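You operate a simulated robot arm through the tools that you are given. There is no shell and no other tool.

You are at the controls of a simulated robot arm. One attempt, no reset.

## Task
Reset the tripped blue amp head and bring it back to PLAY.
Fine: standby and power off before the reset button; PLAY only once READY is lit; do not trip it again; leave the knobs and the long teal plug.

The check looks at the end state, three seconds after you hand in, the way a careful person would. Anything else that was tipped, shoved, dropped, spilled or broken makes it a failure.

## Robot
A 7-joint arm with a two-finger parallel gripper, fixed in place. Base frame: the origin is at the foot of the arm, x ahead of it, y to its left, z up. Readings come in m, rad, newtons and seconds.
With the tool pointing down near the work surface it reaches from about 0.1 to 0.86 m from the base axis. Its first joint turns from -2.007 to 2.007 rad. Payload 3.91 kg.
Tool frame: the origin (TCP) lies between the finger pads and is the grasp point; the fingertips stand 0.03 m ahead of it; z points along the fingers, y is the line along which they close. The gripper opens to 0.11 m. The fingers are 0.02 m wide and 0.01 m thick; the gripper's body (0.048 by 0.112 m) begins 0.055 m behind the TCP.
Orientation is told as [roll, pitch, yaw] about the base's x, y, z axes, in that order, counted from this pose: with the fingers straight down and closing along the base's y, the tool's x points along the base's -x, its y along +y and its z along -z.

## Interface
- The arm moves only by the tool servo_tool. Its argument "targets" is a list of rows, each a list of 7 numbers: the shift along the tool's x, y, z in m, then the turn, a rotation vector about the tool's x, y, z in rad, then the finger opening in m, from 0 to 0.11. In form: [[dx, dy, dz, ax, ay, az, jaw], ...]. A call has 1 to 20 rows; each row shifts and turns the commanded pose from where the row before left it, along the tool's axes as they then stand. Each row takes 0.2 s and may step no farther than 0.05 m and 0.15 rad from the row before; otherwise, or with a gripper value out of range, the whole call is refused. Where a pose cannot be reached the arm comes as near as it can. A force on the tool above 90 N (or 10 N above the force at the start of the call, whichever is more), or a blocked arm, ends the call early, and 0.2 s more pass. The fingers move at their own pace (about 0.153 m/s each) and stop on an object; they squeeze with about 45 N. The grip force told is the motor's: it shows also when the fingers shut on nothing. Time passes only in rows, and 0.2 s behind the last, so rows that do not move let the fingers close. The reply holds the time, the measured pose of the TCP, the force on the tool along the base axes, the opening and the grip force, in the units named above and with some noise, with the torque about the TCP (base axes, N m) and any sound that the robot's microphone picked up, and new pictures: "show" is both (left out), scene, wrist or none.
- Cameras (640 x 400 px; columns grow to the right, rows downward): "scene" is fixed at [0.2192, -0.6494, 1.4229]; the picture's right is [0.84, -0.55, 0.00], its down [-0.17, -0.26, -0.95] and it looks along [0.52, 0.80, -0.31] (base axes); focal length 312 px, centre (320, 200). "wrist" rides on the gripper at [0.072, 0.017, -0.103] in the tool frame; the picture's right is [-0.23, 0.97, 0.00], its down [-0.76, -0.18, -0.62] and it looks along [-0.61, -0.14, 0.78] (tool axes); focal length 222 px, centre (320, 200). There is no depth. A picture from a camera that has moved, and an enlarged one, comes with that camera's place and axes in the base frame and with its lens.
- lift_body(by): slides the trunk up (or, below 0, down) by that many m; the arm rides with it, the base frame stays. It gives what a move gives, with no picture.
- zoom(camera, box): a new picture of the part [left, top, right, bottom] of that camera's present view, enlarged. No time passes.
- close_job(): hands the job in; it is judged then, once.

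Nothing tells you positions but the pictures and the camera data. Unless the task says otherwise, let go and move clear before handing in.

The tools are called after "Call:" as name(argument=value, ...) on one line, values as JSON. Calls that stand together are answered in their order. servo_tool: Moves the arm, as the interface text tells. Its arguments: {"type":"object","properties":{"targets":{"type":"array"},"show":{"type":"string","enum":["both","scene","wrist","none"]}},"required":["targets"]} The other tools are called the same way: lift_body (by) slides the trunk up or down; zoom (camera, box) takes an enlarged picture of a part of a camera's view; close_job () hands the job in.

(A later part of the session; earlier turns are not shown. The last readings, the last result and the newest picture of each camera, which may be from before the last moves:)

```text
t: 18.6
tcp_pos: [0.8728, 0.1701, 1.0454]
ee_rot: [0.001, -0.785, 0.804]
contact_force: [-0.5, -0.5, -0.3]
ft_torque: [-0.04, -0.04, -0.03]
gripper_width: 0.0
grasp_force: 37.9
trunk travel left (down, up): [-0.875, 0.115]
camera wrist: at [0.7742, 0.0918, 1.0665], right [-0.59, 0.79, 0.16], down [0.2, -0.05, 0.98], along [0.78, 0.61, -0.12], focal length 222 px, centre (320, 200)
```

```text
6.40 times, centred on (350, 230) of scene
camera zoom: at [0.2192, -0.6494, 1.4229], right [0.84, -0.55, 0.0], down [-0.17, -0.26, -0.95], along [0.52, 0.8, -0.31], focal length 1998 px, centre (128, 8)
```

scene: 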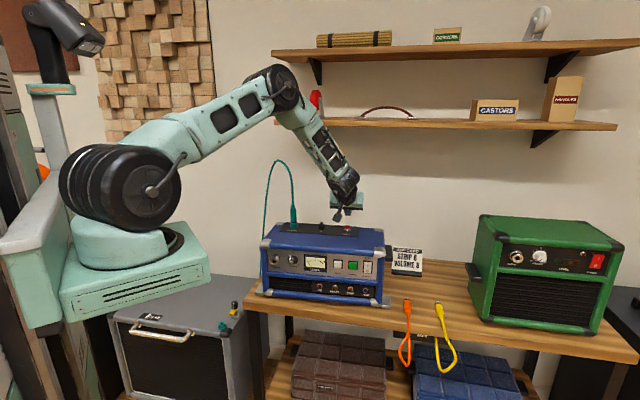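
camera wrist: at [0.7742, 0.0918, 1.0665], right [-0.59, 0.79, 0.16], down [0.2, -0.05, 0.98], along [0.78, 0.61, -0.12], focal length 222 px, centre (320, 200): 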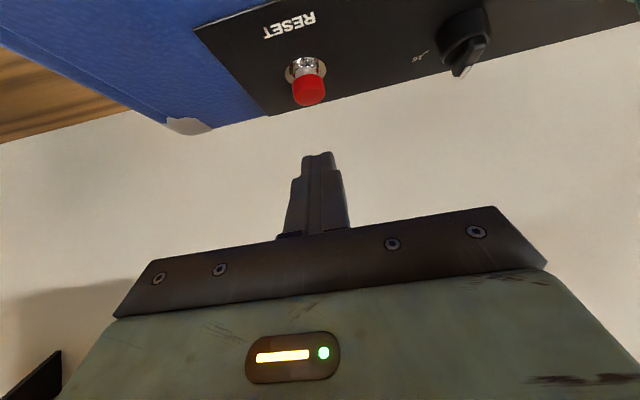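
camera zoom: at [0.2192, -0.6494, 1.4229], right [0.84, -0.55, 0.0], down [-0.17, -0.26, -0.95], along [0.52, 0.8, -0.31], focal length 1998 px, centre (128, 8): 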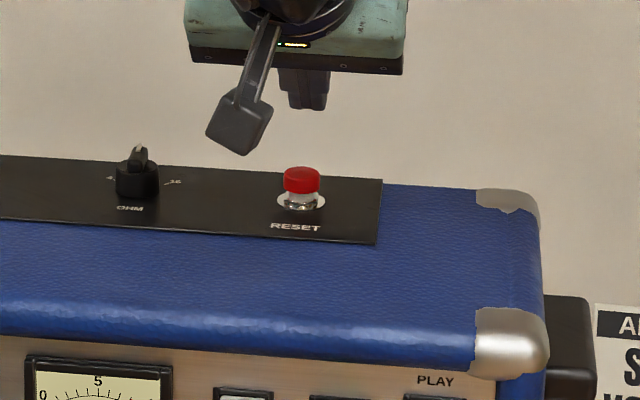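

The fingertip's lower edge is over the cap with about 38 mm to go. I'll lower 32 mm, then creep.

Call:
servo_tool(targets=[[0.0113, 0, 0.0113, 0, 0, 0, 0], [0.0113, 0, 0.0113, 0, 0, 0, 0], [0, 0, 0, 0, 0, 0, 0]], show="both")

Call:
zoom(camera="wrist", box=[240, 80, 400, 190])

Call:
zoom(camera="scene", box=[300, 200, 400, 260])

```text
t: 19.4
tcp_pos: [0.8743, 0.1696, 1.0126]
ee_rot: [0.001, -0.785, 0.802]
contact_force: [-0.4, 0.0, 0.2]
ft_torque: [0.04, 0.0, 0.03]
gripper_width: 0.0
grasp_force: 37.9
trunk travel left (down, up): [-0.875, 0.115]
camera wrist: at [0.7747, 0.0915, 1.0344], right [-0.59, 0.79, 0.16], down [0.2, -0.05, 0.98], along [0.78, 0.61, -0.12], focal length 222 px, centre (320, 200)
```

scene: 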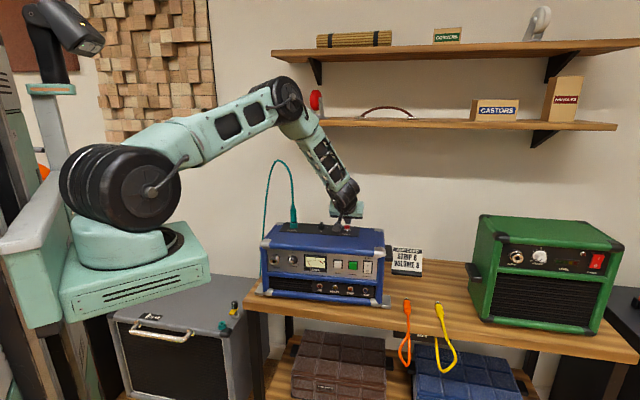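
wrist: 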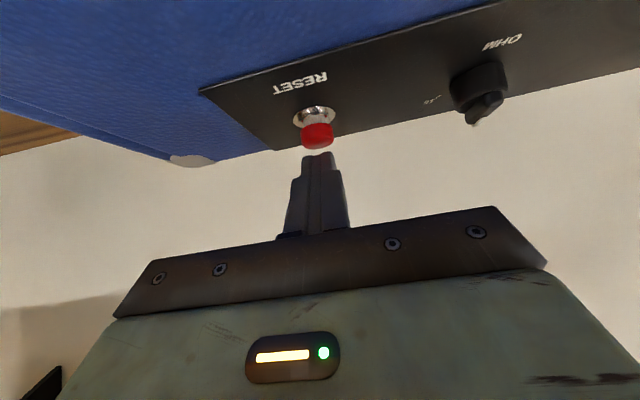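

```text
3.64 times, centred on (320, 135) of wrist
camera zoom: at [0.7747, 0.0915, 1.0344], right [-0.59, 0.79, 0.16], down [0.2, -0.05, 0.98], along [0.78, 0.61, -0.12], focal length 808 px, centre (320, 436)
```

zoom: 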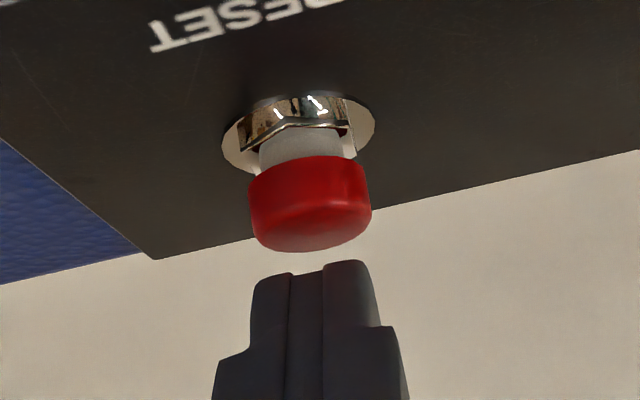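

```text
6.40 times, centred on (350, 230) of scene
camera zoom: at [0.2192, -0.6494, 1.4229], right [0.84, -0.55, 0.0], down [-0.17, -0.26, -0.95], along [0.52, 0.8, -0.31], focal length 1998 px, centre (128, 8)
```

zoom: 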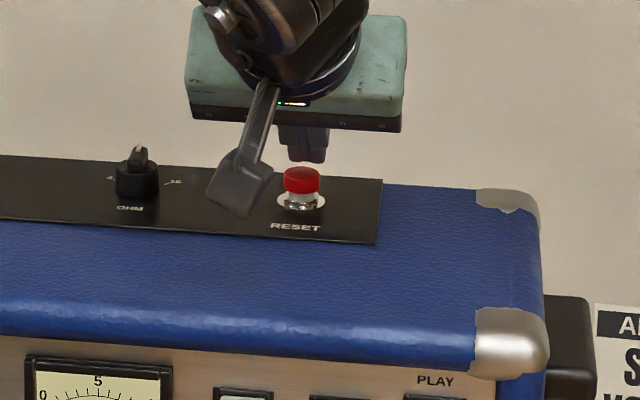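

The finger is centred on the cap with 5–6 mm left. I'll creep down now.

Call:
servo_tool(targets=[[0.0014, 0, 0.0014, 0, 0, 0, 0], [0.0014, 0, 0.0014, 0, 0, 0, 0], [0.0007, 0, 0.0007, 0, 0, 0, 0], [0, 0, 0, 0, 0, 0, 0]], show="none")

Call:
zoom(camera="wrist", box=[240, 80, 400, 190])

```text
t: 20.4
tcp_pos: [0.8732, 0.1703, 1.0075]
ee_rot: [-0.001, -0.785, 0.804]
contact_force: [1.0, -0.1, 1.5]
ft_torque: [0.06, -0.03, -0.02]
gripper_width: 0.0
grasp_force: 38.0
trunk travel left (down, up): [-0.875, 0.115]
```

```text
3.64 times, centred on (320, 135) of wrist
camera zoom: at [0.774, 0.0923, 1.029], right [-0.59, 0.79, 0.16], down [0.2, -0.05, 0.98], along [0.78, 0.61, -0.12], focal length 808 px, centre (320, 436)
```

zoom: 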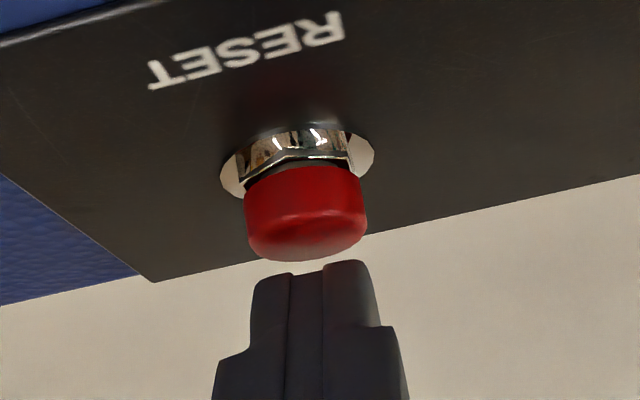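

The cap is already going down (the grey stem is shrinking) at about 1.5 N. I'll continue in 1 mm steps.

Call:
servo_tool(targets=[[0.0007, 0, 0.0007, 0, 0, 0, 0], [0.0007, 0, 0.0007, 0, 0, 0, 0], [0, 0, 0, 0, 0, 0, 0]], show="none")

Call:
zoom(camera="wrist", box=[240, 80, 400, 190])

```text
t: 21.2
tcp_pos: [0.8728, 0.1702, 1.0053]
ee_rot: [0.0, -0.787, 0.803]
contact_force: [-1.1, -0.2, 3.0]
ft_torque: [0.06, 0.0, 0.04]
gripper_width: 0.0001
grasp_force: 37.1
trunk travel left (down, up): [-0.875, 0.115]
```

```text
3.64 times, centred on (320, 135) of wrist
camera zoom: at [0.7738, 0.0925, 1.0265], right [-0.59, 0.79, 0.16], down [0.2, -0.05, 0.98], along [0.78, 0.61, -0.12], focal length 808 px, centre (320, 436)
```

zoom: 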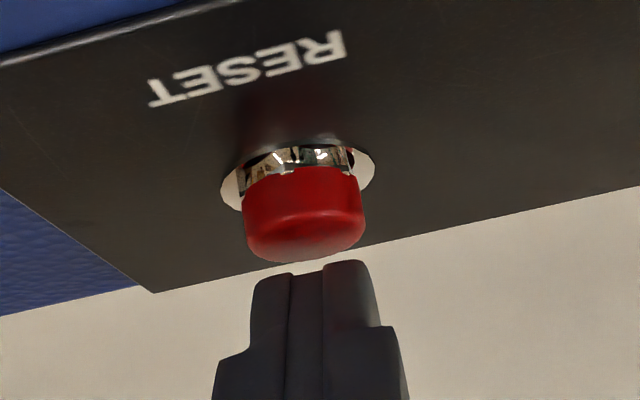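

Call:
servo_tool(targets=[[0.0007, 0, 0.0007, 0, 0, 0, 0], [0.0007, 0, 0.0007, 0, 0, 0, 0], [0, 0, 0, 0, 0, 0, 0]], show="none")

Call:
zoom(camera="wrist", box=[240, 80, 400, 190])

```text
t: 22.0
tcp_pos: [0.8733, 0.1707, 1.0042]
ee_rot: [-0.001, -0.786, 0.802]
contact_force: [-0.2, -0.2, 2.1]
ft_torque: [0.05, -0.06, 0.02]
gripper_width: 0.0
grasp_force: 37.8
trunk travel left (down, up): [-0.875, 0.115]
```

```text
3.64 times, centred on (320, 135) of wrist
camera zoom: at [0.7741, 0.0922, 1.0251], right [-0.59, 0.79, 0.16], down [0.2, -0.05, 0.98], along [0.78, 0.61, -0.12], focal length 808 px, centre (320, 436)
```

zoom: 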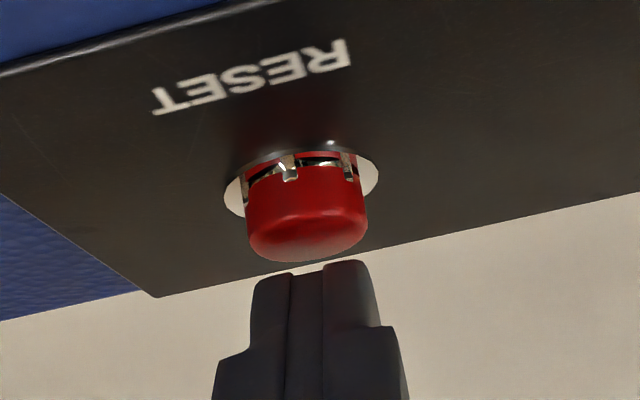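

Call:
servo_tool(targets=[[0.0007, 0, 0.0007, 0, 0, 0, 0], [0.0007, 0, 0.0007, 0, 0, 0, 0], [0, 0, 0, 0, 0, 0, 0]], show="none")

Call:
zoom(camera="wrist", box=[240, 80, 400, 190])

```text
t: 22.8
tcp_pos: [0.8736, 0.1709, 1.0029]
ee_rot: [-0.002, -0.788, 0.804]
contact_force: [-2.3, -0.7, 10.4]
ft_torque: [0.08, -0.03, -0.07]
gripper_width: 0.0001
grasp_force: 37.8
trunk travel left (down, up): [-0.875, 0.115]
```

```text
3.64 times, centred on (320, 135) of wrist
camera zoom: at [0.774, 0.0922, 1.0244], right [-0.59, 0.79, 0.16], down [0.19, -0.05, 0.98], along [0.78, 0.61, -0.12], focal length 808 px, centre (320, 436)
```

zoom: 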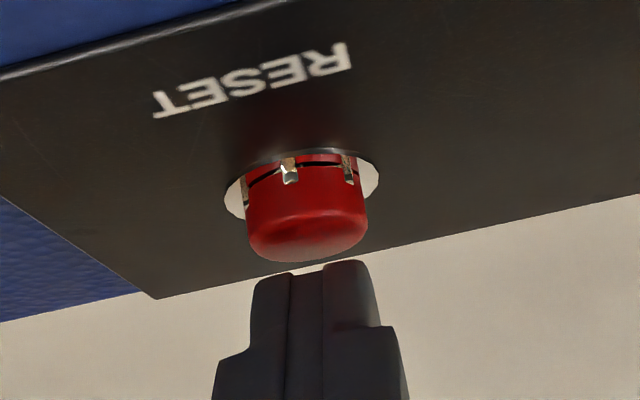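

The button has bottomed out (10 N). No click was reported, so I'll hold it a moment in case it needs a hold, then check.

Call:
servo_tool(targets=[[0.0003, 0, 0.0003, 0, 0, 0, 0], [0, 0, 0, 0, 0, 0, 0], [0, 0, 0, 0, 0, 0, 0], [0, 0, 0, 0, 0, 0, 0], [0, 0, 0, 0, 0, 0, 0], [0, 0, 0, 0, 0, 0, 0], [0, 0, 0, 0, 0, 0, 0]], show="none")

Call:
zoom(camera="scene", box=[250, 205, 410, 310])

```text
t: 24.4
tcp_pos: [0.8731, 0.1704, 1.003]
ee_rot: [-0.003, -0.786, 0.805]
contact_force: [3.4, -2.3, 17.4]
ft_torque: [0.11, -0.24, 0.04]
gripper_width: 0.0
grasp_force: 37.5
trunk travel left (down, up): [-0.875, 0.115]
```

```text
3.81 times, centred on (330, 258) of scene
camera zoom: at [0.2192, -0.6494, 1.4229], right [0.84, -0.55, 0.0], down [-0.17, -0.26, -0.95], along [0.52, 0.8, -0.31], focal length 1189 px, centre (282, -19)
```

zoom: 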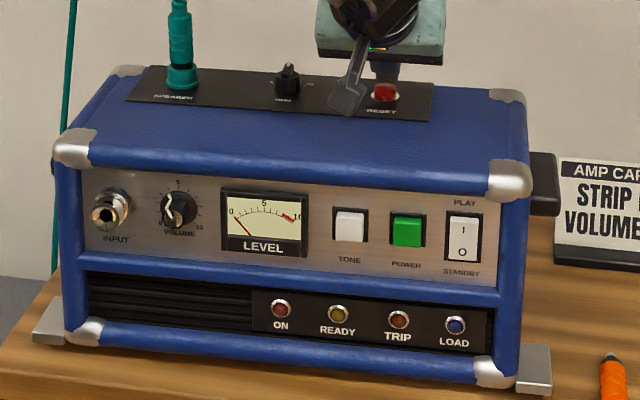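

It's fully down at 17 N. I'll lift off straight up and look at the button.

Call:
servo_tool(targets=[[-0.0035, 0, -0.0035, 0, 0, 0, 0], [-0.014, 0, -0.014, 0, 0, 0, 0], [-0.02, 0, -0.02, 0, 0, 0, 0], [0, 0, 0, 0, 0, 0, 0]], show="both")

Call:
zoom(camera="scene", box=[300, 200, 400, 260])

Call:
zoom(camera="wrist", box=[240, 30, 400, 140])

```text
t: 25.4
tcp_pos: [0.8715, 0.1692, 1.0537]
ee_rot: [0.0, -0.784, 0.802]
contact_force: [-0.3, 0.2, 0.3]
ft_torque: [0.04, 0.02, 0.04]
gripper_width: 0.0002
grasp_force: 37.8
trunk travel left (down, up): [-0.875, 0.115]
camera wrist: at [0.7735, 0.0927, 1.0749], right [-0.59, 0.79, 0.16], down [0.2, -0.05, 0.98], along [0.78, 0.61, -0.12], focal length 222 px, centre (320, 200)
```

scene: 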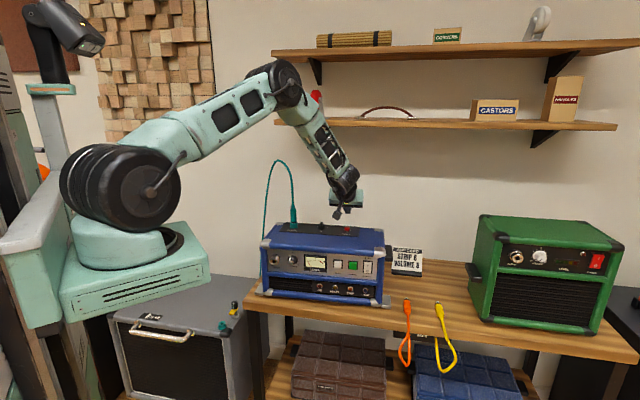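
wrist: 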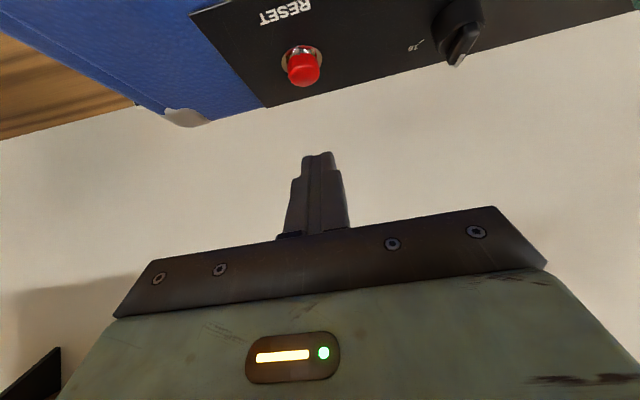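

```text
6.40 times, centred on (350, 230) of scene
camera zoom: at [0.2192, -0.6494, 1.4229], right [0.84, -0.55, 0.0], down [-0.17, -0.26, -0.95], along [0.52, 0.8, -0.31], focal length 1998 px, centre (128, 8)
```

zoom: 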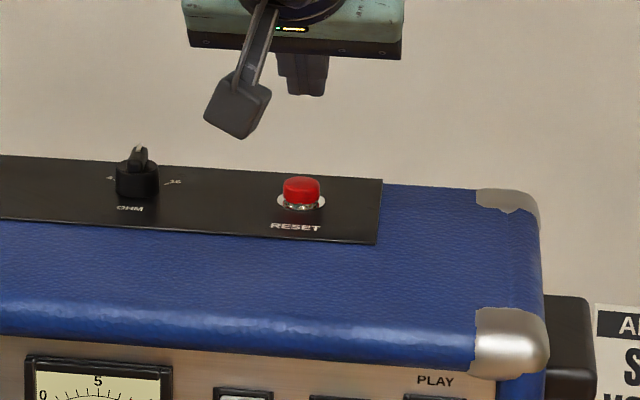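

```text
3.64 times, centred on (320, 85) of wrist
camera zoom: at [0.7735, 0.0927, 1.0749], right [-0.59, 0.79, 0.16], down [0.2, -0.05, 0.98], along [0.78, 0.61, -0.12], focal length 808 px, centre (320, 618)
```

zoom: 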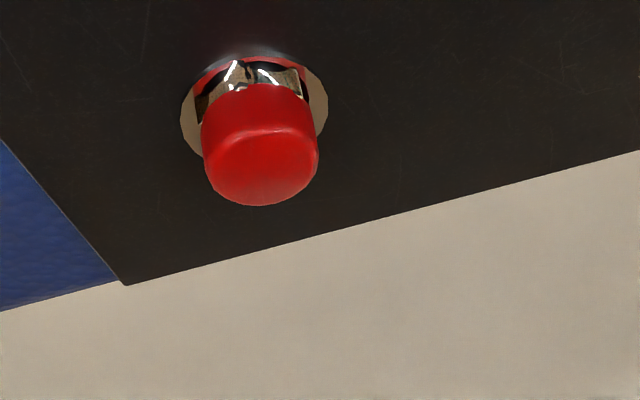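

The red cap now stays seated lower with its stem hidden, so it is reset and latched. Next is power back on. I'll retreat up and out, then come down in front of POWER.

Call:
servo_tool(targets=[[-0.0212, 0, -0.0212, 0, 0, 0, 0], [0.0271, -0.0058, -0.0271, 0, 0, 0, 0], [0.0271, -0.0058, -0.0271, 0, 0, 0, 0], [0.0271, -0.0058, -0.0271, 0, 0, 0, 0], [0.0271, -0.0058, -0.0271, 0, 0, 0, 0], [0.0271, -0.0058, -0.0271, 0, 0, 0, 0], [0.0271, -0.0058, -0.0271, 0, 0, 0, 0], [0.0302, 0, 0.0302, 0, 0, 0, 0], [0.0302, 0, 0.0302, 0, 0, 0, 0], [0.0302, 0, 0.0302, 0, 0, 0, 0], [0.0302, 0, 0.0302, 0, 0, 0, 0], [0, 0, 0, 0, 0, 0, 0]], show="both")

Call:
zoom(camera="scene", box=[250, 205, 410, 310])

Call:
zoom(camera="wrist", box=[220, 60, 460, 230])

```text
t: 28.0
tcp_pos: [0.7365, -0.0175, 0.9126]
ee_rot: [-0.001, -0.785, 0.806]
contact_force: [-0.3, 0.2, 0.5]
ft_torque: [0.0, -0.02, -0.04]
gripper_width: 0.0001
grasp_force: 38.1
trunk travel left (down, up): [-0.875, 0.115]
camera wrist: at [0.6379, -0.0951, 0.9338], right [-0.59, 0.79, 0.16], down [0.19, -0.05, 0.98], along [0.78, 0.61, -0.12], focal length 222 px, centre (320, 200)
```

scene: 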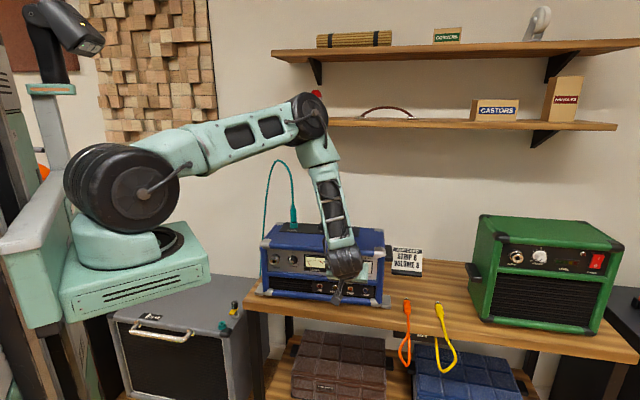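
wrist: 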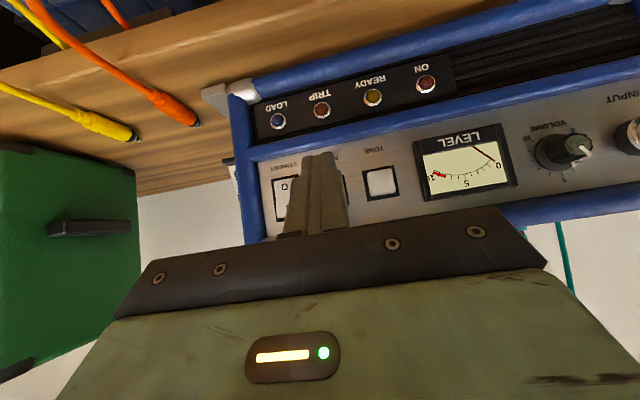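

```text
3.81 times, centred on (330, 258) of scene
camera zoom: at [0.2192, -0.6494, 1.4229], right [0.84, -0.55, 0.0], down [-0.17, -0.26, -0.95], along [0.52, 0.8, -0.31], focal length 1189 px, centre (282, -19)
```

zoom: 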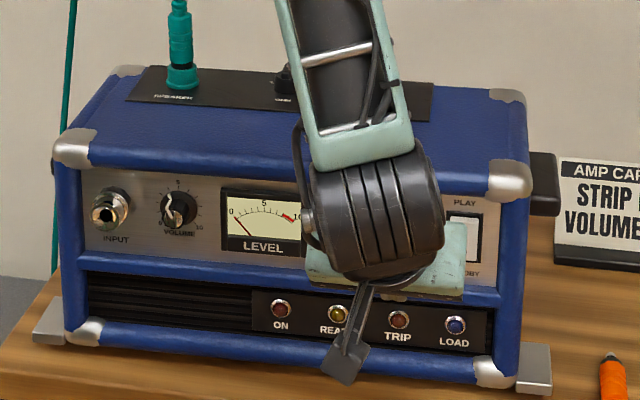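

```text
2.35 times, centred on (340, 145) of wrist
camera zoom: at [0.6379, -0.0951, 0.9338], right [-0.59, 0.79, 0.16], down [0.19, -0.05, 0.98], along [0.78, 0.61, -0.12], focal length 523 px, centre (273, 329)
```

zoom: 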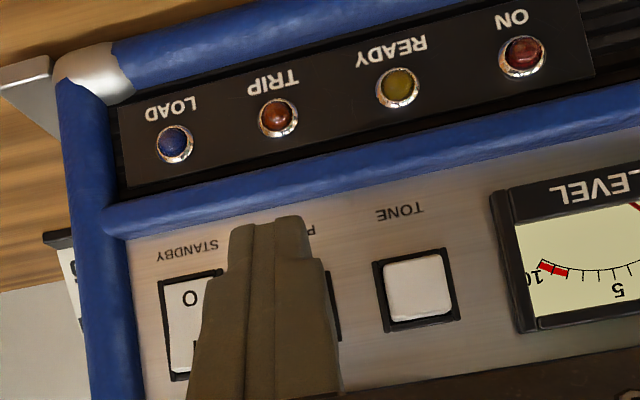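

The amp stayed put and the lamps are off. I'll move to about 16 mm short of where POWER clicked before, then creep.

Call:
servo_tool(targets=[[-0.0187, -0.0013, 0.0187, 0, 0, 0, 0], [-0.0187, -0.0013, 0.0187, 0, 0, 0, 0], [0, 0, 0, 0, 0, 0, 0]], show="none")

Call:
zoom(camera="wrist", box=[220, 60, 460, 230])

```text
t: 28.8
tcp_pos: [0.7755, 0.0167, 0.916]
ee_rot: [0.0, -0.785, 0.803]
contact_force: [-0.4, -0.2, -0.1]
ft_torque: [0.0, -0.04, 0.0]
gripper_width: 0.0
grasp_force: 37.9
trunk travel left (down, up): [-0.875, 0.115]
```

```text
2.35 times, centred on (340, 145) of wrist
camera zoom: at [0.6771, -0.0604, 0.9363], right [-0.59, 0.79, 0.16], down [0.2, -0.05, 0.98], along [0.78, 0.61, -0.12], focal length 523 px, centre (273, 329)
```

zoom: 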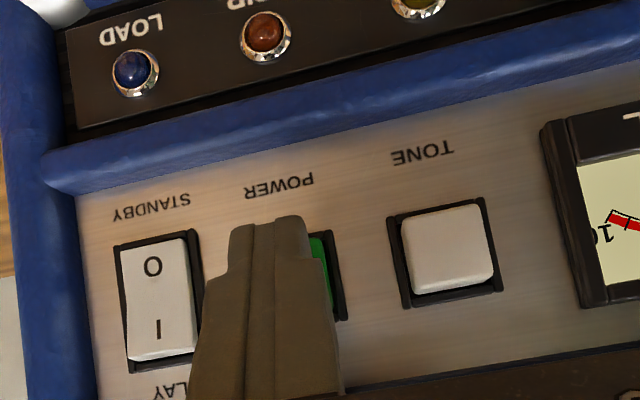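

Call:
servo_tool(targets=[[-0.0021, 0.0005, 0.0035, 0, 0, 0, 0], [-0.0021, 0.0005, 0.0035, 0, 0, 0, 0], [0, 0, 0, 0, 0, 0, 0]], show="none")

```text
t: 29.6
tcp_pos: [0.7803, 0.0235, 0.9119]
ee_rot: [0.0, -0.785, 0.803]
contact_force: [0.3, 0.3, 0.5]
ft_torque: [0.0, 0.0, -0.01]
gripper_width: 0.0
grasp_force: 37.9
trunk travel left (down, up): [-0.875, 0.115]
```

Call:
servo_tool(targets=[[-0.0007, 0, 0.0007, 0, 0, 0, 0], [-0.0007, 0, 0.0007, 0, 0, 0, 0], [0, 0, 0, 0, 0, 0, 0]], show="none")

```text
t: 30.4
tcp_pos: [0.7836, 0.0244, 0.9107]
ee_rot: [0.001, -0.786, 0.802]
contact_force: [-0.7, 0.6, -0.3]
ft_torque: [0.04, -0.01, 0.0]
gripper_width: 0.0
grasp_force: 37.4
trunk travel left (down, up): [-0.875, 0.115]
```

Call:
servo_tool(targets=[[-0.0007, 0, 0.0007, 0, 0, 0, 0], [-0.0007, 0, 0.0007, 0, 0, 0, 0], [0, 0, 0, 0, 0, 0, 0]], show="none")

```text
t: 31.2
tcp_pos: [0.7844, 0.0268, 0.9117]
ee_rot: [0.0, -0.788, 0.805]
contact_force: [-0.1, -0.6, 0.4]
ft_torque: [-0.04, 0.0, 0.0]
gripper_width: 0.0002
grasp_force: 37.7
trunk travel left (down, up): [-0.875, 0.115]
```

Call:
servo_tool(targets=[[-0.0007, 0, 0.0007, 0, 0, 0, 0], [-0.0007, 0, 0.0007, 0, 0, 0, 0], [0, 0, 0, 0, 0, 0, 0]], show="none")

```text
t: 32.0
tcp_pos: [0.7852, 0.0277, 0.9111]
ee_rot: [0.001, -0.786, 0.803]
contact_force: [-0.5, -0.6, -0.4]
ft_torque: [0.0, 0.01, 0.02]
gripper_width: 0.0002
grasp_force: 37.9
trunk travel left (down, up): [-0.875, 0.115]
```

Call:
servo_tool(targets=[[-0.0007, 0, 0.0007, 0, 0, 0, 0], [0, 0, 0, 0, 0, 0, 0]], show="none")

Call:
zoom(camera="wrist", box=[220, 60, 460, 230])

```text
t: 32.6
tcp_pos: [0.7863, 0.0282, 0.9124]
ee_rot: [0.0, -0.785, 0.802]
contact_force: [-0.6, -0.8, 0.0]
ft_torque: [0.0, 0.01, -0.01]
gripper_width: 0.0002
grasp_force: 37.7
trunk travel left (down, up): [-0.875, 0.115]
```

```text
2.35 times, centred on (340, 145) of wrist
camera zoom: at [0.6872, -0.0497, 0.9329], right [-0.59, 0.79, 0.16], down [0.2, -0.05, 0.98], along [0.78, 0.61, -0.12], focal length 523 px, centre (273, 329)
```

zoom: 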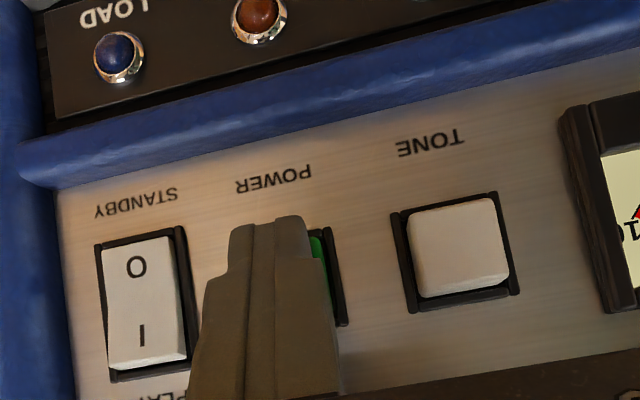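

A light contact of about 1 N. I'll keep creeping until the click.

Call:
servo_tool(targets=[[-0.0007, 0, 0.0007, 0, 0, 0, 0], [0, 0, 0, 0, 0, 0, 0]], show="none")

```text
t: 33.2
tcp_pos: [0.7862, 0.0304, 0.9107]
ee_rot: [0.0, -0.785, 0.802]
contact_force: [-1.6, -1.5, 0.5]
ft_torque: [-0.01, 0.0, -0.01]
gripper_width: 0.0
grasp_force: 37.6
trunk travel left (down, up): [-0.875, 0.115]
heard: click
```

Click. I'll release and back off to look at the lamps.

Call:
servo_tool(targets=[[0.005, 0, -0.005, 0, 0, 0, 0], [0.015, 0, -0.015, 0, 0, 0, 0], [0.02, 0, -0.02, 0, 0, 0, 0], [0, 0.035, 0, 0, 0, 0, 0], [0, 0.035, 0, 0, 0, 0, 0], [0, 0, 0, 0, 0, 0, 0]], show="both")

Call:
zoom(camera="wrist", box=[180, 60, 420, 230])

Call:
zoom(camera="scene", box=[250, 205, 410, 310])

```text
t: 34.6
tcp_pos: [0.6973, 0.0373, 0.9117]
ee_rot: [-0.002, -0.784, 0.802]
contact_force: [0.1, 1.0, -0.1]
ft_torque: [0.02, -0.01, 0.0]
gripper_width: 0.0
grasp_force: 37.8
trunk travel left (down, up): [-0.875, 0.115]
camera wrist: at [0.5978, -0.0405, 0.9334], right [-0.59, 0.79, 0.16], down [0.19, -0.05, 0.98], along [0.78, 0.61, -0.12], focal length 222 px, centre (320, 200)
```

scene: 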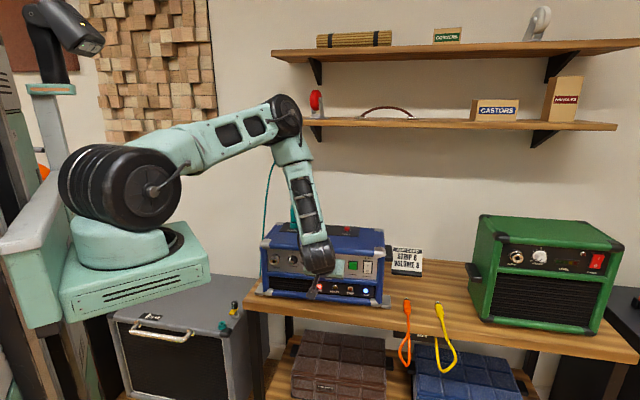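
wrist: 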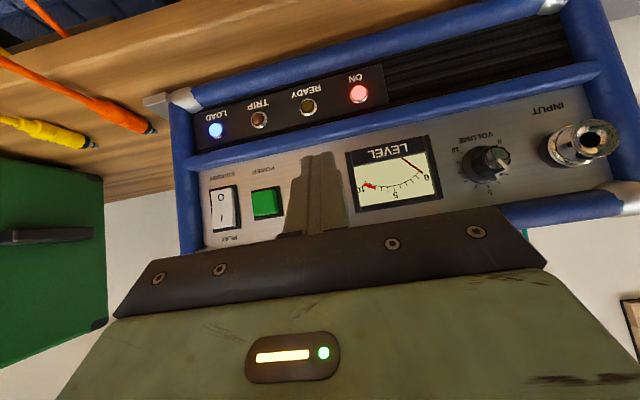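

```text
2.35 times, centred on (300, 145) of wrist
camera zoom: at [0.5978, -0.0405, 0.9334], right [-0.59, 0.79, 0.16], down [0.19, -0.05, 0.98], along [0.78, 0.61, -0.12], focal length 523 px, centre (367, 329)
```

zoom: 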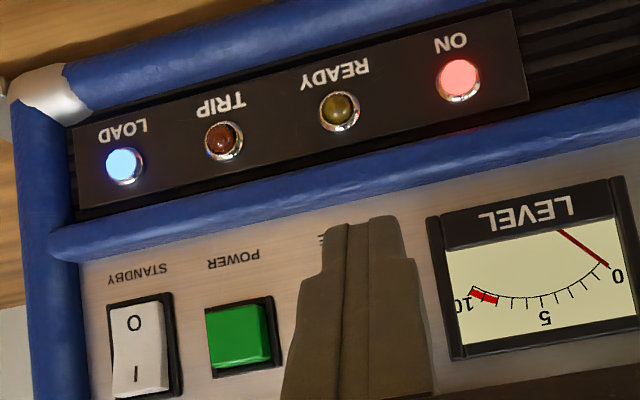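

```text
3.81 times, centred on (330, 258) of scene
camera zoom: at [0.2192, -0.6494, 1.4229], right [0.84, -0.55, 0.0], down [-0.17, -0.26, -0.95], along [0.52, 0.8, -0.31], focal length 1189 px, centre (282, -19)
```

zoom: 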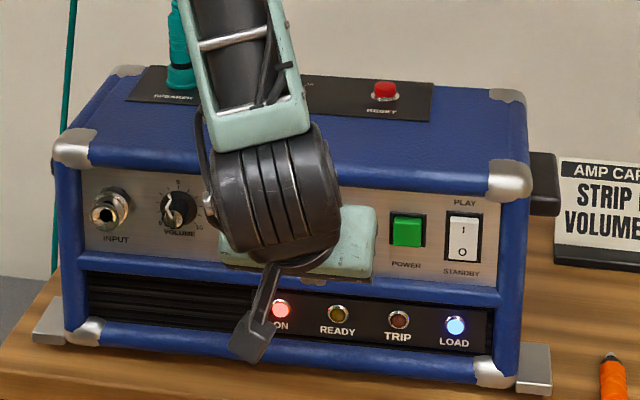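

ON and LOAD are lit, TRIP is dark, and READY isn't lit yet. I'll wait in place for the warm-up.

Call:
servo_tool(targets=[[0, 0, 0, 0, 0, 0, 0], [0, 0, 0, 0, 0, 0, 0], [0, 0, 0, 0, 0, 0, 0], [0, 0, 0, 0, 0, 0, 0], [0, 0, 0, 0, 0, 0, 0], [0, 0, 0, 0, 0, 0, 0], [0, 0, 0, 0, 0, 0, 0], [0, 0, 0, 0, 0, 0, 0], [0, 0, 0, 0, 0, 0, 0], [0, 0, 0, 0, 0, 0, 0], [0, 0, 0, 0, 0, 0, 0], [0, 0, 0, 0, 0, 0, 0], [0, 0, 0, 0, 0, 0, 0], [0, 0, 0, 0, 0, 0, 0], [0, 0, 0, 0, 0, 0, 0]], show="wrist")

Call:
zoom(camera="wrist", box=[180, 60, 420, 230])

```text
t: 37.8
tcp_pos: [0.6971, 0.0375, 0.9107]
ee_rot: [-0.001, -0.787, 0.803]
contact_force: [0.5, -0.2, -0.1]
ft_torque: [-0.01, -0.01, 0.01]
gripper_width: 0.0
grasp_force: 37.1
trunk travel left (down, up): [-0.875, 0.115]
camera wrist: at [0.598, -0.0405, 0.9333], right [-0.59, 0.79, 0.16], down [0.2, -0.05, 0.98], along [0.78, 0.61, -0.12], focal length 222 px, centre (320, 200)
```

wrist: 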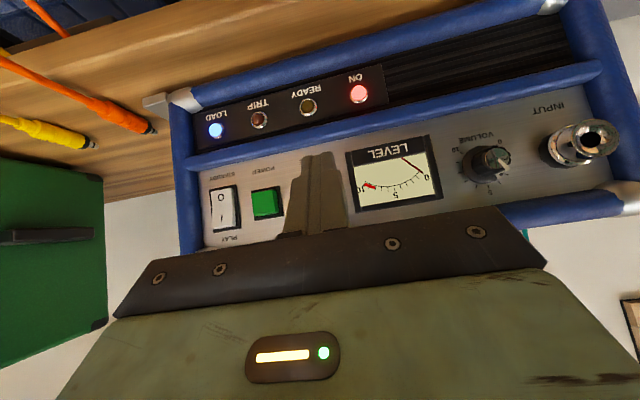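

```text
2.35 times, centred on (300, 145) of wrist
camera zoom: at [0.598, -0.0405, 0.9333], right [-0.59, 0.79, 0.16], down [0.2, -0.05, 0.98], along [0.78, 0.61, -0.12], focal length 523 px, centre (367, 329)
```

zoom: 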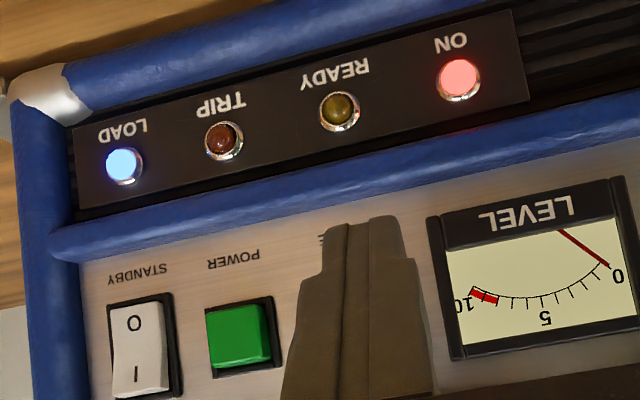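

READY is still dark. While it warms up, I'll move to hover about 2.5 cm in front of the rocker's upper (PLAY) half without touching; the lamps stay in view from there.

Call:
servo_tool(targets=[[-0.0078, -0.0291, 0.00275, 0, 0, 0, 0], [-0.0078, -0.0291, 0.00275, 0, 0, 0, 0], [-0.0078, -0.0291, 0.00275, 0, 0, 0, 0], [-0.0078, -0.0291, 0.00275, 0, 0, 0, 0], [0, 0, 0, 0, 0, 0, 0], [0, 0, 0, 0, 0, 0, 0], [0, 0, 0, 0, 0, 0, 0], [0, 0, 0, 0, 0, 0, 0]], show="both")

Call:
zoom(camera="wrist", box=[220, 60, 460, 230])

Call:
zoom(camera="scene", box=[300, 240, 400, 305])

```text
t: 39.6
tcp_pos: [0.8014, -0.0206, 0.9272]
ee_rot: [0.0, -0.786, 0.804]
contact_force: [-0.1, 0.0, -0.2]
ft_torque: [0.03, 0.03, 0.0]
gripper_width: 0.0003
grasp_force: 38.0
trunk travel left (down, up): [-0.875, 0.115]
camera wrist: at [0.7027, -0.0984, 0.9486], right [-0.59, 0.79, 0.16], down [0.2, -0.05, 0.98], along [0.78, 0.61, -0.12], focal length 222 px, centre (320, 200)
```

scene: 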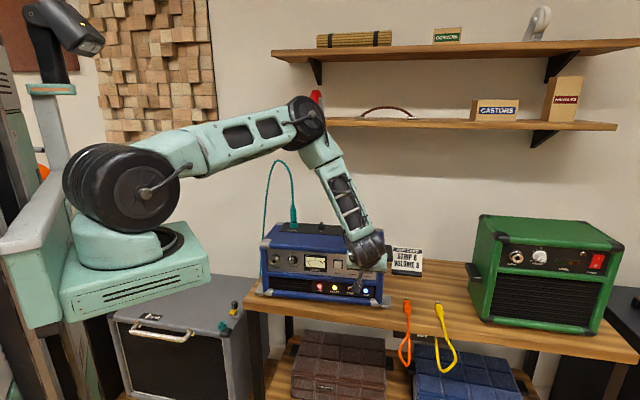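
wrist: 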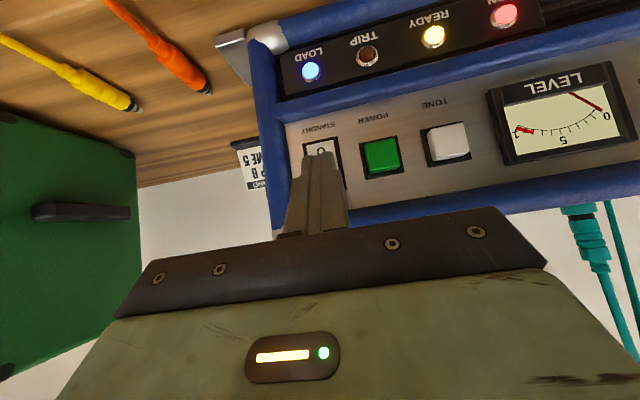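

```text
2.35 times, centred on (340, 145) of wrist
camera zoom: at [0.7027, -0.0984, 0.9486], right [-0.59, 0.79, 0.16], down [0.2, -0.05, 0.98], along [0.78, 0.61, -0.12], focal length 523 px, centre (273, 329)
```

zoom: 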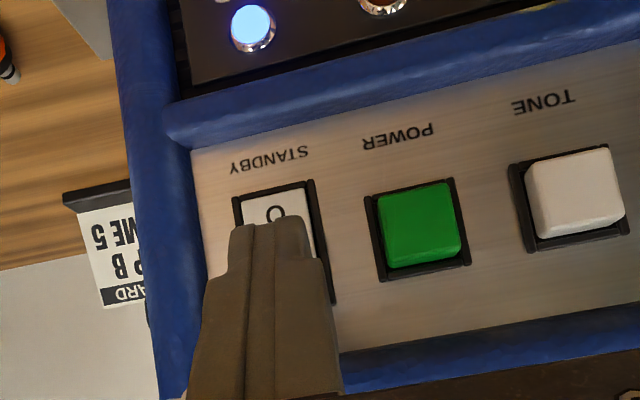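

```text
6.15 times, centred on (350, 272) of scene
camera zoom: at [0.2192, -0.6494, 1.4229], right [0.84, -0.55, 0.0], down [-0.17, -0.26, -0.95], along [0.52, 0.8, -0.31], focal length 1921 px, centre (135, -246)
```

zoom: 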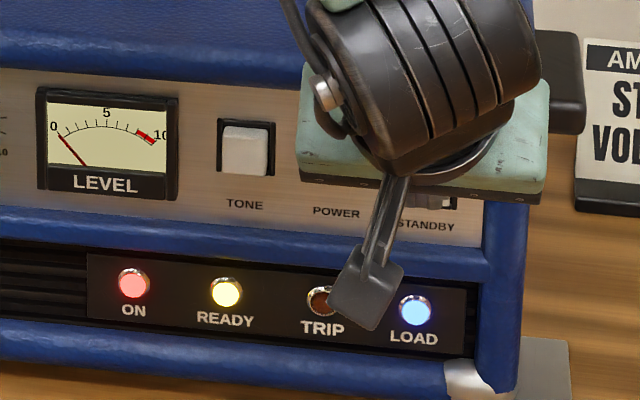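

READY is lit and TRIP is dark. Now PLAY: I'm lined up on the rocker's upper half, so I'll advance 13 mm and then creep with force checks.

Call:
servo_tool(targets=[[-0.0042, 0, 0.0056, 0, 0, 0, 0], [-0.0046, 0, 0.0046, 0, 0, 0, 0], [0, 0, 0, 0, 0, 0, 0]], show="none")

Call:
zoom(camera="wrist", box=[220, 60, 460, 230])

```text
t: 40.4
tcp_pos: [0.8124, -0.0106, 0.9248]
ee_rot: [-0.001, -0.785, 0.803]
contact_force: [1.2, 0.2, -0.3]
ft_torque: [0.0, -0.01, 0.0]
gripper_width: 0.0
grasp_force: 38.1
trunk travel left (down, up): [-0.875, 0.115]
```

```text
2.35 times, centred on (340, 145) of wrist
camera zoom: at [0.7126, -0.09, 0.9467], right [-0.59, 0.79, 0.16], down [0.2, -0.05, 0.98], along [0.78, 0.61, -0.12], focal length 523 px, centre (273, 329)
```

zoom: 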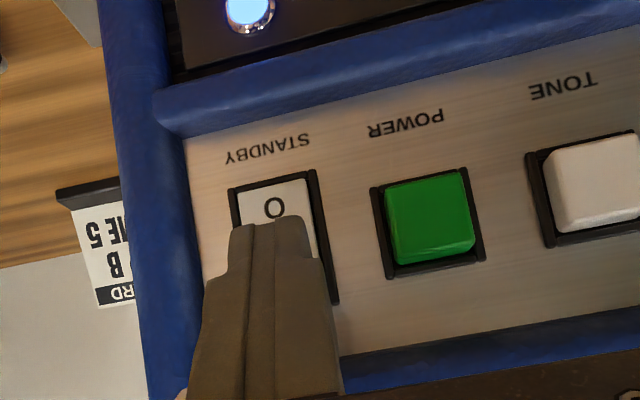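

Call:
servo_tool(targets=[[-0.0007, 0, 0.0007, 0, 0, 0, 0], [-0.0007, 0, 0.0007, 0, 0, 0, 0], [-0.0007, 0, 0.0007, 0, 0, 0, 0], [0, 0, 0, 0, 0, 0, 0]], show="none")

```text
t: 41.4
tcp_pos: [0.8124, -0.0102, 0.9242]
ee_rot: [0.0, -0.785, 0.804]
contact_force: [-0.2, 0.0, -0.2]
ft_torque: [-0.02, 0.01, 0.0]
gripper_width: 0.0003
grasp_force: 37.4
trunk travel left (down, up): [-0.875, 0.115]
```

Call:
servo_tool(targets=[[-0.0007, 0, 0.0007, 0, 0, 0, 0], [-0.0007, 0, 0.0007, 0, 0, 0, 0], [0, 0, 0, 0, 0, 0, 0]], show="none")

```text
t: 42.2
tcp_pos: [0.8144, -0.0092, 0.9244]
ee_rot: [0.0, -0.785, 0.802]
contact_force: [0.7, 0.4, 0.9]
ft_torque: [0.0, 0.04, 0.0]
gripper_width: 0.0003
grasp_force: 37.2
trunk travel left (down, up): [-0.875, 0.115]
```

Call:
servo_tool(targets=[[-0.0007, 0, 0.0007, 0, 0, 0, 0], [-0.0007, 0, 0.0007, 0, 0, 0, 0], [0, 0, 0, 0, 0, 0, 0]], show="none")

```text
t: 43.0
tcp_pos: [0.8151, -0.0065, 0.9247]
ee_rot: [0.0, -0.786, 0.804]
contact_force: [-1.4, 0.7, -0.1]
ft_torque: [-0.01, -0.02, 0.02]
gripper_width: 0.0
grasp_force: 38.1
trunk travel left (down, up): [-0.875, 0.115]
```

Call:
servo_tool(targets=[[-0.0007, 0, 0.0007, 0, 0, 0, 0], [-0.0007, 0, 0.0007, 0, 0, 0, 0], [0, 0, 0, 0, 0, 0, 0]], show="none")

Call:
zoom(camera="wrist", box=[220, 60, 460, 230])

```text
t: 43.8
tcp_pos: [0.818, -0.0061, 0.9251]
ee_rot: [0.001, -0.786, 0.803]
contact_force: [-0.1, 0.4, 0.6]
ft_torque: [-0.01, 0.0, 0.02]
gripper_width: 0.0003
grasp_force: 37.9
trunk travel left (down, up): [-0.875, 0.115]
```

```text
2.35 times, centred on (340, 145) of wrist
camera zoom: at [0.7188, -0.0841, 0.9464], right [-0.59, 0.79, 0.16], down [0.2, -0.05, 0.98], along [0.78, 0.61, -0.12], focal length 523 px, centre (273, 329)
```

zoom: 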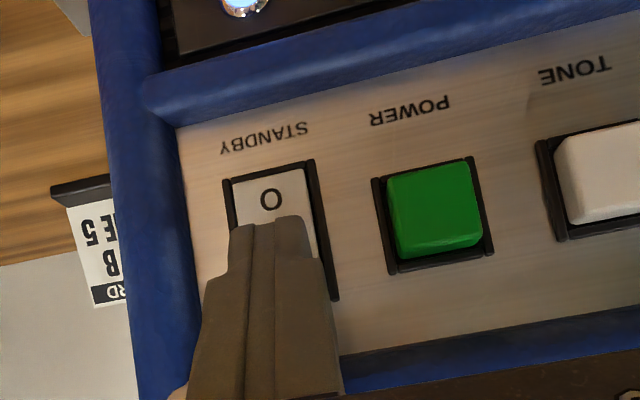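

Call:
servo_tool(targets=[[-0.0007, 0, 0.0007, 0, 0, 0, 0], [-0.0007, 0, 0.0007, 0, 0, 0, 0], [0, 0, 0, 0, 0, 0, 0]], show="none")

```text
t: 44.6
tcp_pos: [0.8193, -0.0061, 0.9235]
ee_rot: [0.0, -0.785, 0.802]
contact_force: [0.4, 0.0, 0.4]
ft_torque: [-0.01, 0.03, -0.02]
gripper_width: 0.0003
grasp_force: 37.3
trunk travel left (down, up): [-0.875, 0.115]
```

Call:
servo_tool(targets=[[-0.0007, 0, 0.0007, 0, 0, 0, 0], [-0.0007, 0, 0.0007, 0, 0, 0, 0], [0, 0, 0, 0, 0, 0, 0]], show="none")

```text
t: 45.4
tcp_pos: [0.8201, -0.0039, 0.9248]
ee_rot: [-0.001, -0.786, 0.803]
contact_force: [-0.8, -0.5, 0.1]
ft_torque: [-0.02, 0.0, 0.05]
gripper_width: 0.0
grasp_force: 37.7
trunk travel left (down, up): [-0.875, 0.115]
```

Call:
servo_tool(targets=[[-0.0007, 0, 0.0007, 0, 0, 0, 0], [-0.0007, 0, 0.0007, 0, 0, 0, 0], [0, 0, 0, 0, 0, 0, 0]], show="none")

Call:
zoom(camera="wrist", box=[220, 60, 460, 230])

```text
t: 46.2
tcp_pos: [0.8215, -0.0009, 0.9243]
ee_rot: [0.0, -0.785, 0.803]
contact_force: [0.9, 0.0, 0.7]
ft_torque: [-0.04, 0.01, 0.01]
gripper_width: 0.0
grasp_force: 37.7
trunk travel left (down, up): [-0.875, 0.115]
```

```text
2.35 times, centred on (340, 145) of wrist
camera zoom: at [0.7225, -0.0792, 0.9466], right [-0.59, 0.79, 0.16], down [0.2, -0.05, 0.98], along [0.78, 0.61, -0.12], focal length 523 px, centre (273, 329)
```

zoom: 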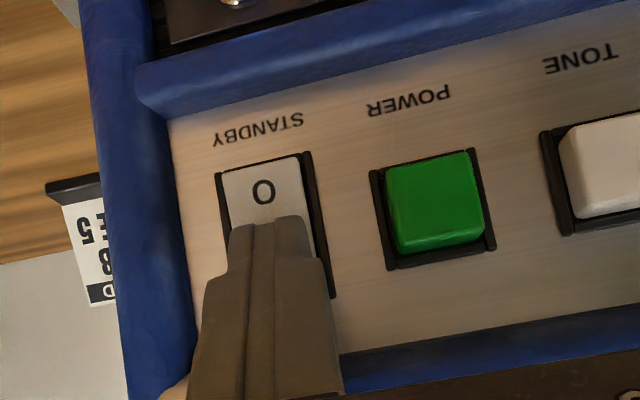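

Call:
servo_tool(targets=[[-0.0007, 0, 0.0007, 0, 0, 0, 0], [-0.0007, 0, 0.0007, 0, 0, 0, 0], [0, 0, 0, 0, 0, 0, 0]], show="none")

```text
t: 47.0
tcp_pos: [0.8215, 0.0005, 0.9256]
ee_rot: [0.001, -0.787, 0.803]
contact_force: [-6.7, -4.6, 1.4]
ft_torque: [-0.06, 0.08, 0.06]
gripper_width: 0.0
grasp_force: 37.8
trunk travel left (down, up): [-0.875, 0.115]
```

Contact at about 8 N. I'll use finer steps from here.

Call:
servo_tool(targets=[[-0.0005, 0, 0.0005, 0, 0, 0, 0], [0, 0, 0, 0, 0, 0, 0]], show="none")

Call:
zoom(camera="wrist", box=[220, 60, 460, 230])

Call:
zoom(camera="scene", box=[300, 240, 400, 305])

```text
t: 47.6
tcp_pos: [0.8239, -0.001, 0.9251]
ee_rot: [-0.001, -0.785, 0.803]
contact_force: [-12.6, -10.3, 4.1]
ft_torque: [-0.08, 0.06, 0.06]
gripper_width: 0.0
grasp_force: 37.7
trunk travel left (down, up): [-0.875, 0.115]
```

```text
2.35 times, centred on (340, 145) of wrist
camera zoom: at [0.7244, -0.0783, 0.9468], right [-0.59, 0.79, 0.16], down [0.19, -0.05, 0.98], along [0.78, 0.61, -0.12], focal length 523 px, centre (273, 329)
```

zoom: 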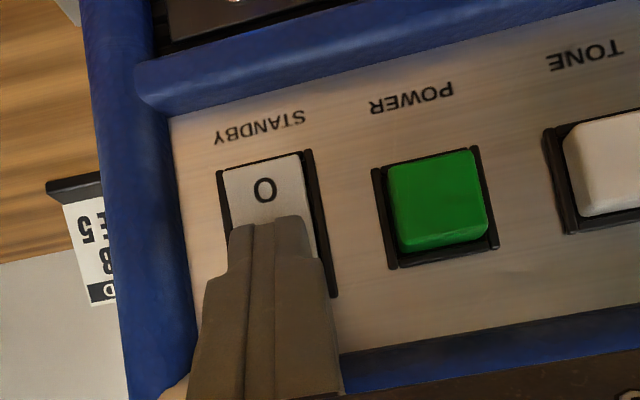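

```text
6.15 times, centred on (350, 272) of scene
camera zoom: at [0.2192, -0.6494, 1.4229], right [0.84, -0.55, 0.0], down [-0.17, -0.26, -0.95], along [0.52, 0.8, -0.31], focal length 1921 px, centre (135, -246)
```

zoom: 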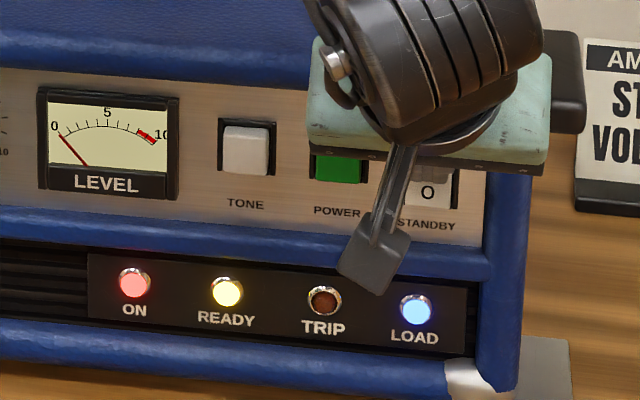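

It is at 17 N without toggling, and the contact sits only about 11 mm above the pivot. To avoid sliding the amp, I'll back off slightly, move up about 4.5 mm towards the rocker's top end for better leverage, and press again.

Call:
servo_tool(targets=[[0.0021, 0, -0.0021, 0, 0, 0, 0], [-0.0032, 0, -0.0032, 0, 0, 0, 0], [0, 0, 0, 0, 0, 0, 0]], show="none")

Call:
zoom(camera="wrist", box=[220, 60, 460, 230])

Call:
zoom(camera="scene", box=[250, 205, 410, 310])

```text
t: 48.4
tcp_pos: [0.8235, -0.0016, 0.9297]
ee_rot: [-0.001, -0.784, 0.805]
contact_force: [0.6, 0.0, 0.1]
ft_torque: [-0.01, 0.01, 0.01]
gripper_width: 0.0001
grasp_force: 37.4
trunk travel left (down, up): [-0.875, 0.115]
```

```text
2.35 times, centred on (340, 145) of wrist
camera zoom: at [0.7231, -0.0795, 0.9509], right [-0.59, 0.79, 0.16], down [0.19, -0.05, 0.98], along [0.78, 0.61, -0.12], focal length 523 px, centre (273, 329)
```

zoom: 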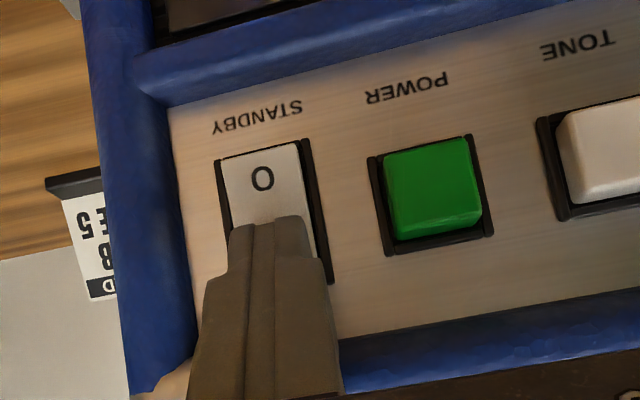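

```text
3.81 times, centred on (330, 258) of scene
camera zoom: at [0.2192, -0.6494, 1.4229], right [0.84, -0.55, 0.0], down [-0.17, -0.26, -0.95], along [0.52, 0.8, -0.31], focal length 1189 px, centre (282, -19)
```

zoom: 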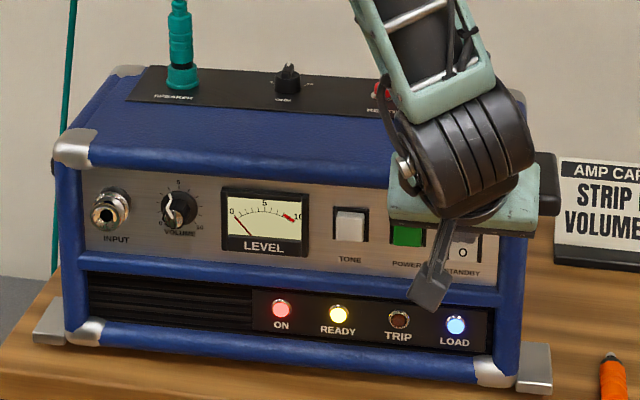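

The amp hasn't moved since. Now I'll press at the better leverage point in small steps.

Call:
servo_tool(targets=[[-0.0007, 0, 0.0007, 0, 0, 0, 0], [-0.0005, 0, 0.0005, 0, 0, 0, 0], [0, 0, 0, 0, 0, 0, 0]], show="none")

```text
t: 49.2
tcp_pos: [0.8232, -0.0011, 0.9295]
ee_rot: [0.001, -0.785, 0.803]
contact_force: [0.3, 0.2, 0.4]
ft_torque: [0.03, -0.03, 0.03]
gripper_width: 0.0
grasp_force: 37.1
trunk travel left (down, up): [-0.875, 0.115]
```

Call:
servo_tool(targets=[[-0.0007, 0, 0.0007, 0, 0, 0, 0], [0, 0, 0, 0, 0, 0, 0]], show="none")

```text
t: 49.8
tcp_pos: [0.8229, -0.0006, 0.9295]
ee_rot: [0.0, -0.786, 0.802]
contact_force: [-1.3, -0.3, -1.0]
ft_torque: [0.02, 0.03, -0.02]
gripper_width: 0.0
grasp_force: 37.9
trunk travel left (down, up): [-0.875, 0.115]
```

Call:
servo_tool(targets=[[-0.0005, 0, 0.0005, 0, 0, 0, 0], [0, 0, 0, 0, 0, 0, 0]], show="none")

```text
t: 50.4
tcp_pos: [0.823, -0.0007, 0.9302]
ee_rot: [0.0, -0.786, 0.804]
contact_force: [-3.0, -2.2, -1.0]
ft_torque: [-0.04, 0.02, 0.02]
gripper_width: 0.0001
grasp_force: 37.9
trunk travel left (down, up): [-0.875, 0.115]
```

Call:
servo_tool(targets=[[-0.0005, 0, 0.0005, 0, 0, 0, 0], [0, 0, 0, 0, 0, 0, 0]], show="none")

```text
t: 51.0
tcp_pos: [0.8246, -0.0006, 0.9287]
ee_rot: [0.001, -0.786, 0.804]
contact_force: [-8.0, -5.6, 0.2]
ft_torque: [-0.04, 0.08, 0.08]
gripper_width: 0.0
grasp_force: 37.7
trunk travel left (down, up): [-0.875, 0.115]
```

Call:
servo_tool(targets=[[-0.0004, 0, 0.0004, 0, 0, 0, 0], [0, 0, 0, 0, 0, 0, 0]], show="none")

Call:
zoom(camera="scene", box=[250, 205, 410, 310])

```text
t: 51.6
tcp_pos: [0.8253, 0.0009, 0.9302]
ee_rot: [0.0, -0.786, 0.801]
contact_force: [-14.9, -12.0, 7.5]
ft_torque: [0.09, 0.21, 0.1]
gripper_width: 0.0
grasp_force: 37.3
trunk travel left (down, up): [-0.875, 0.115]
```

```text
3.81 times, centred on (330, 258) of scene
camera zoom: at [0.2192, -0.6494, 1.4229], right [0.84, -0.55, 0.0], down [-0.17, -0.26, -0.95], along [0.52, 0.8, -0.31], focal length 1189 px, centre (282, -19)
```

zoom: 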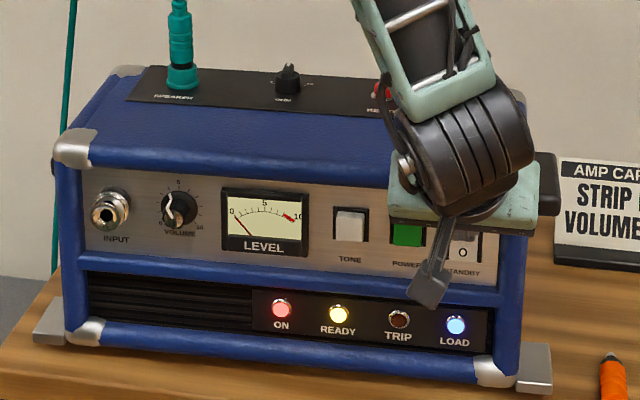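

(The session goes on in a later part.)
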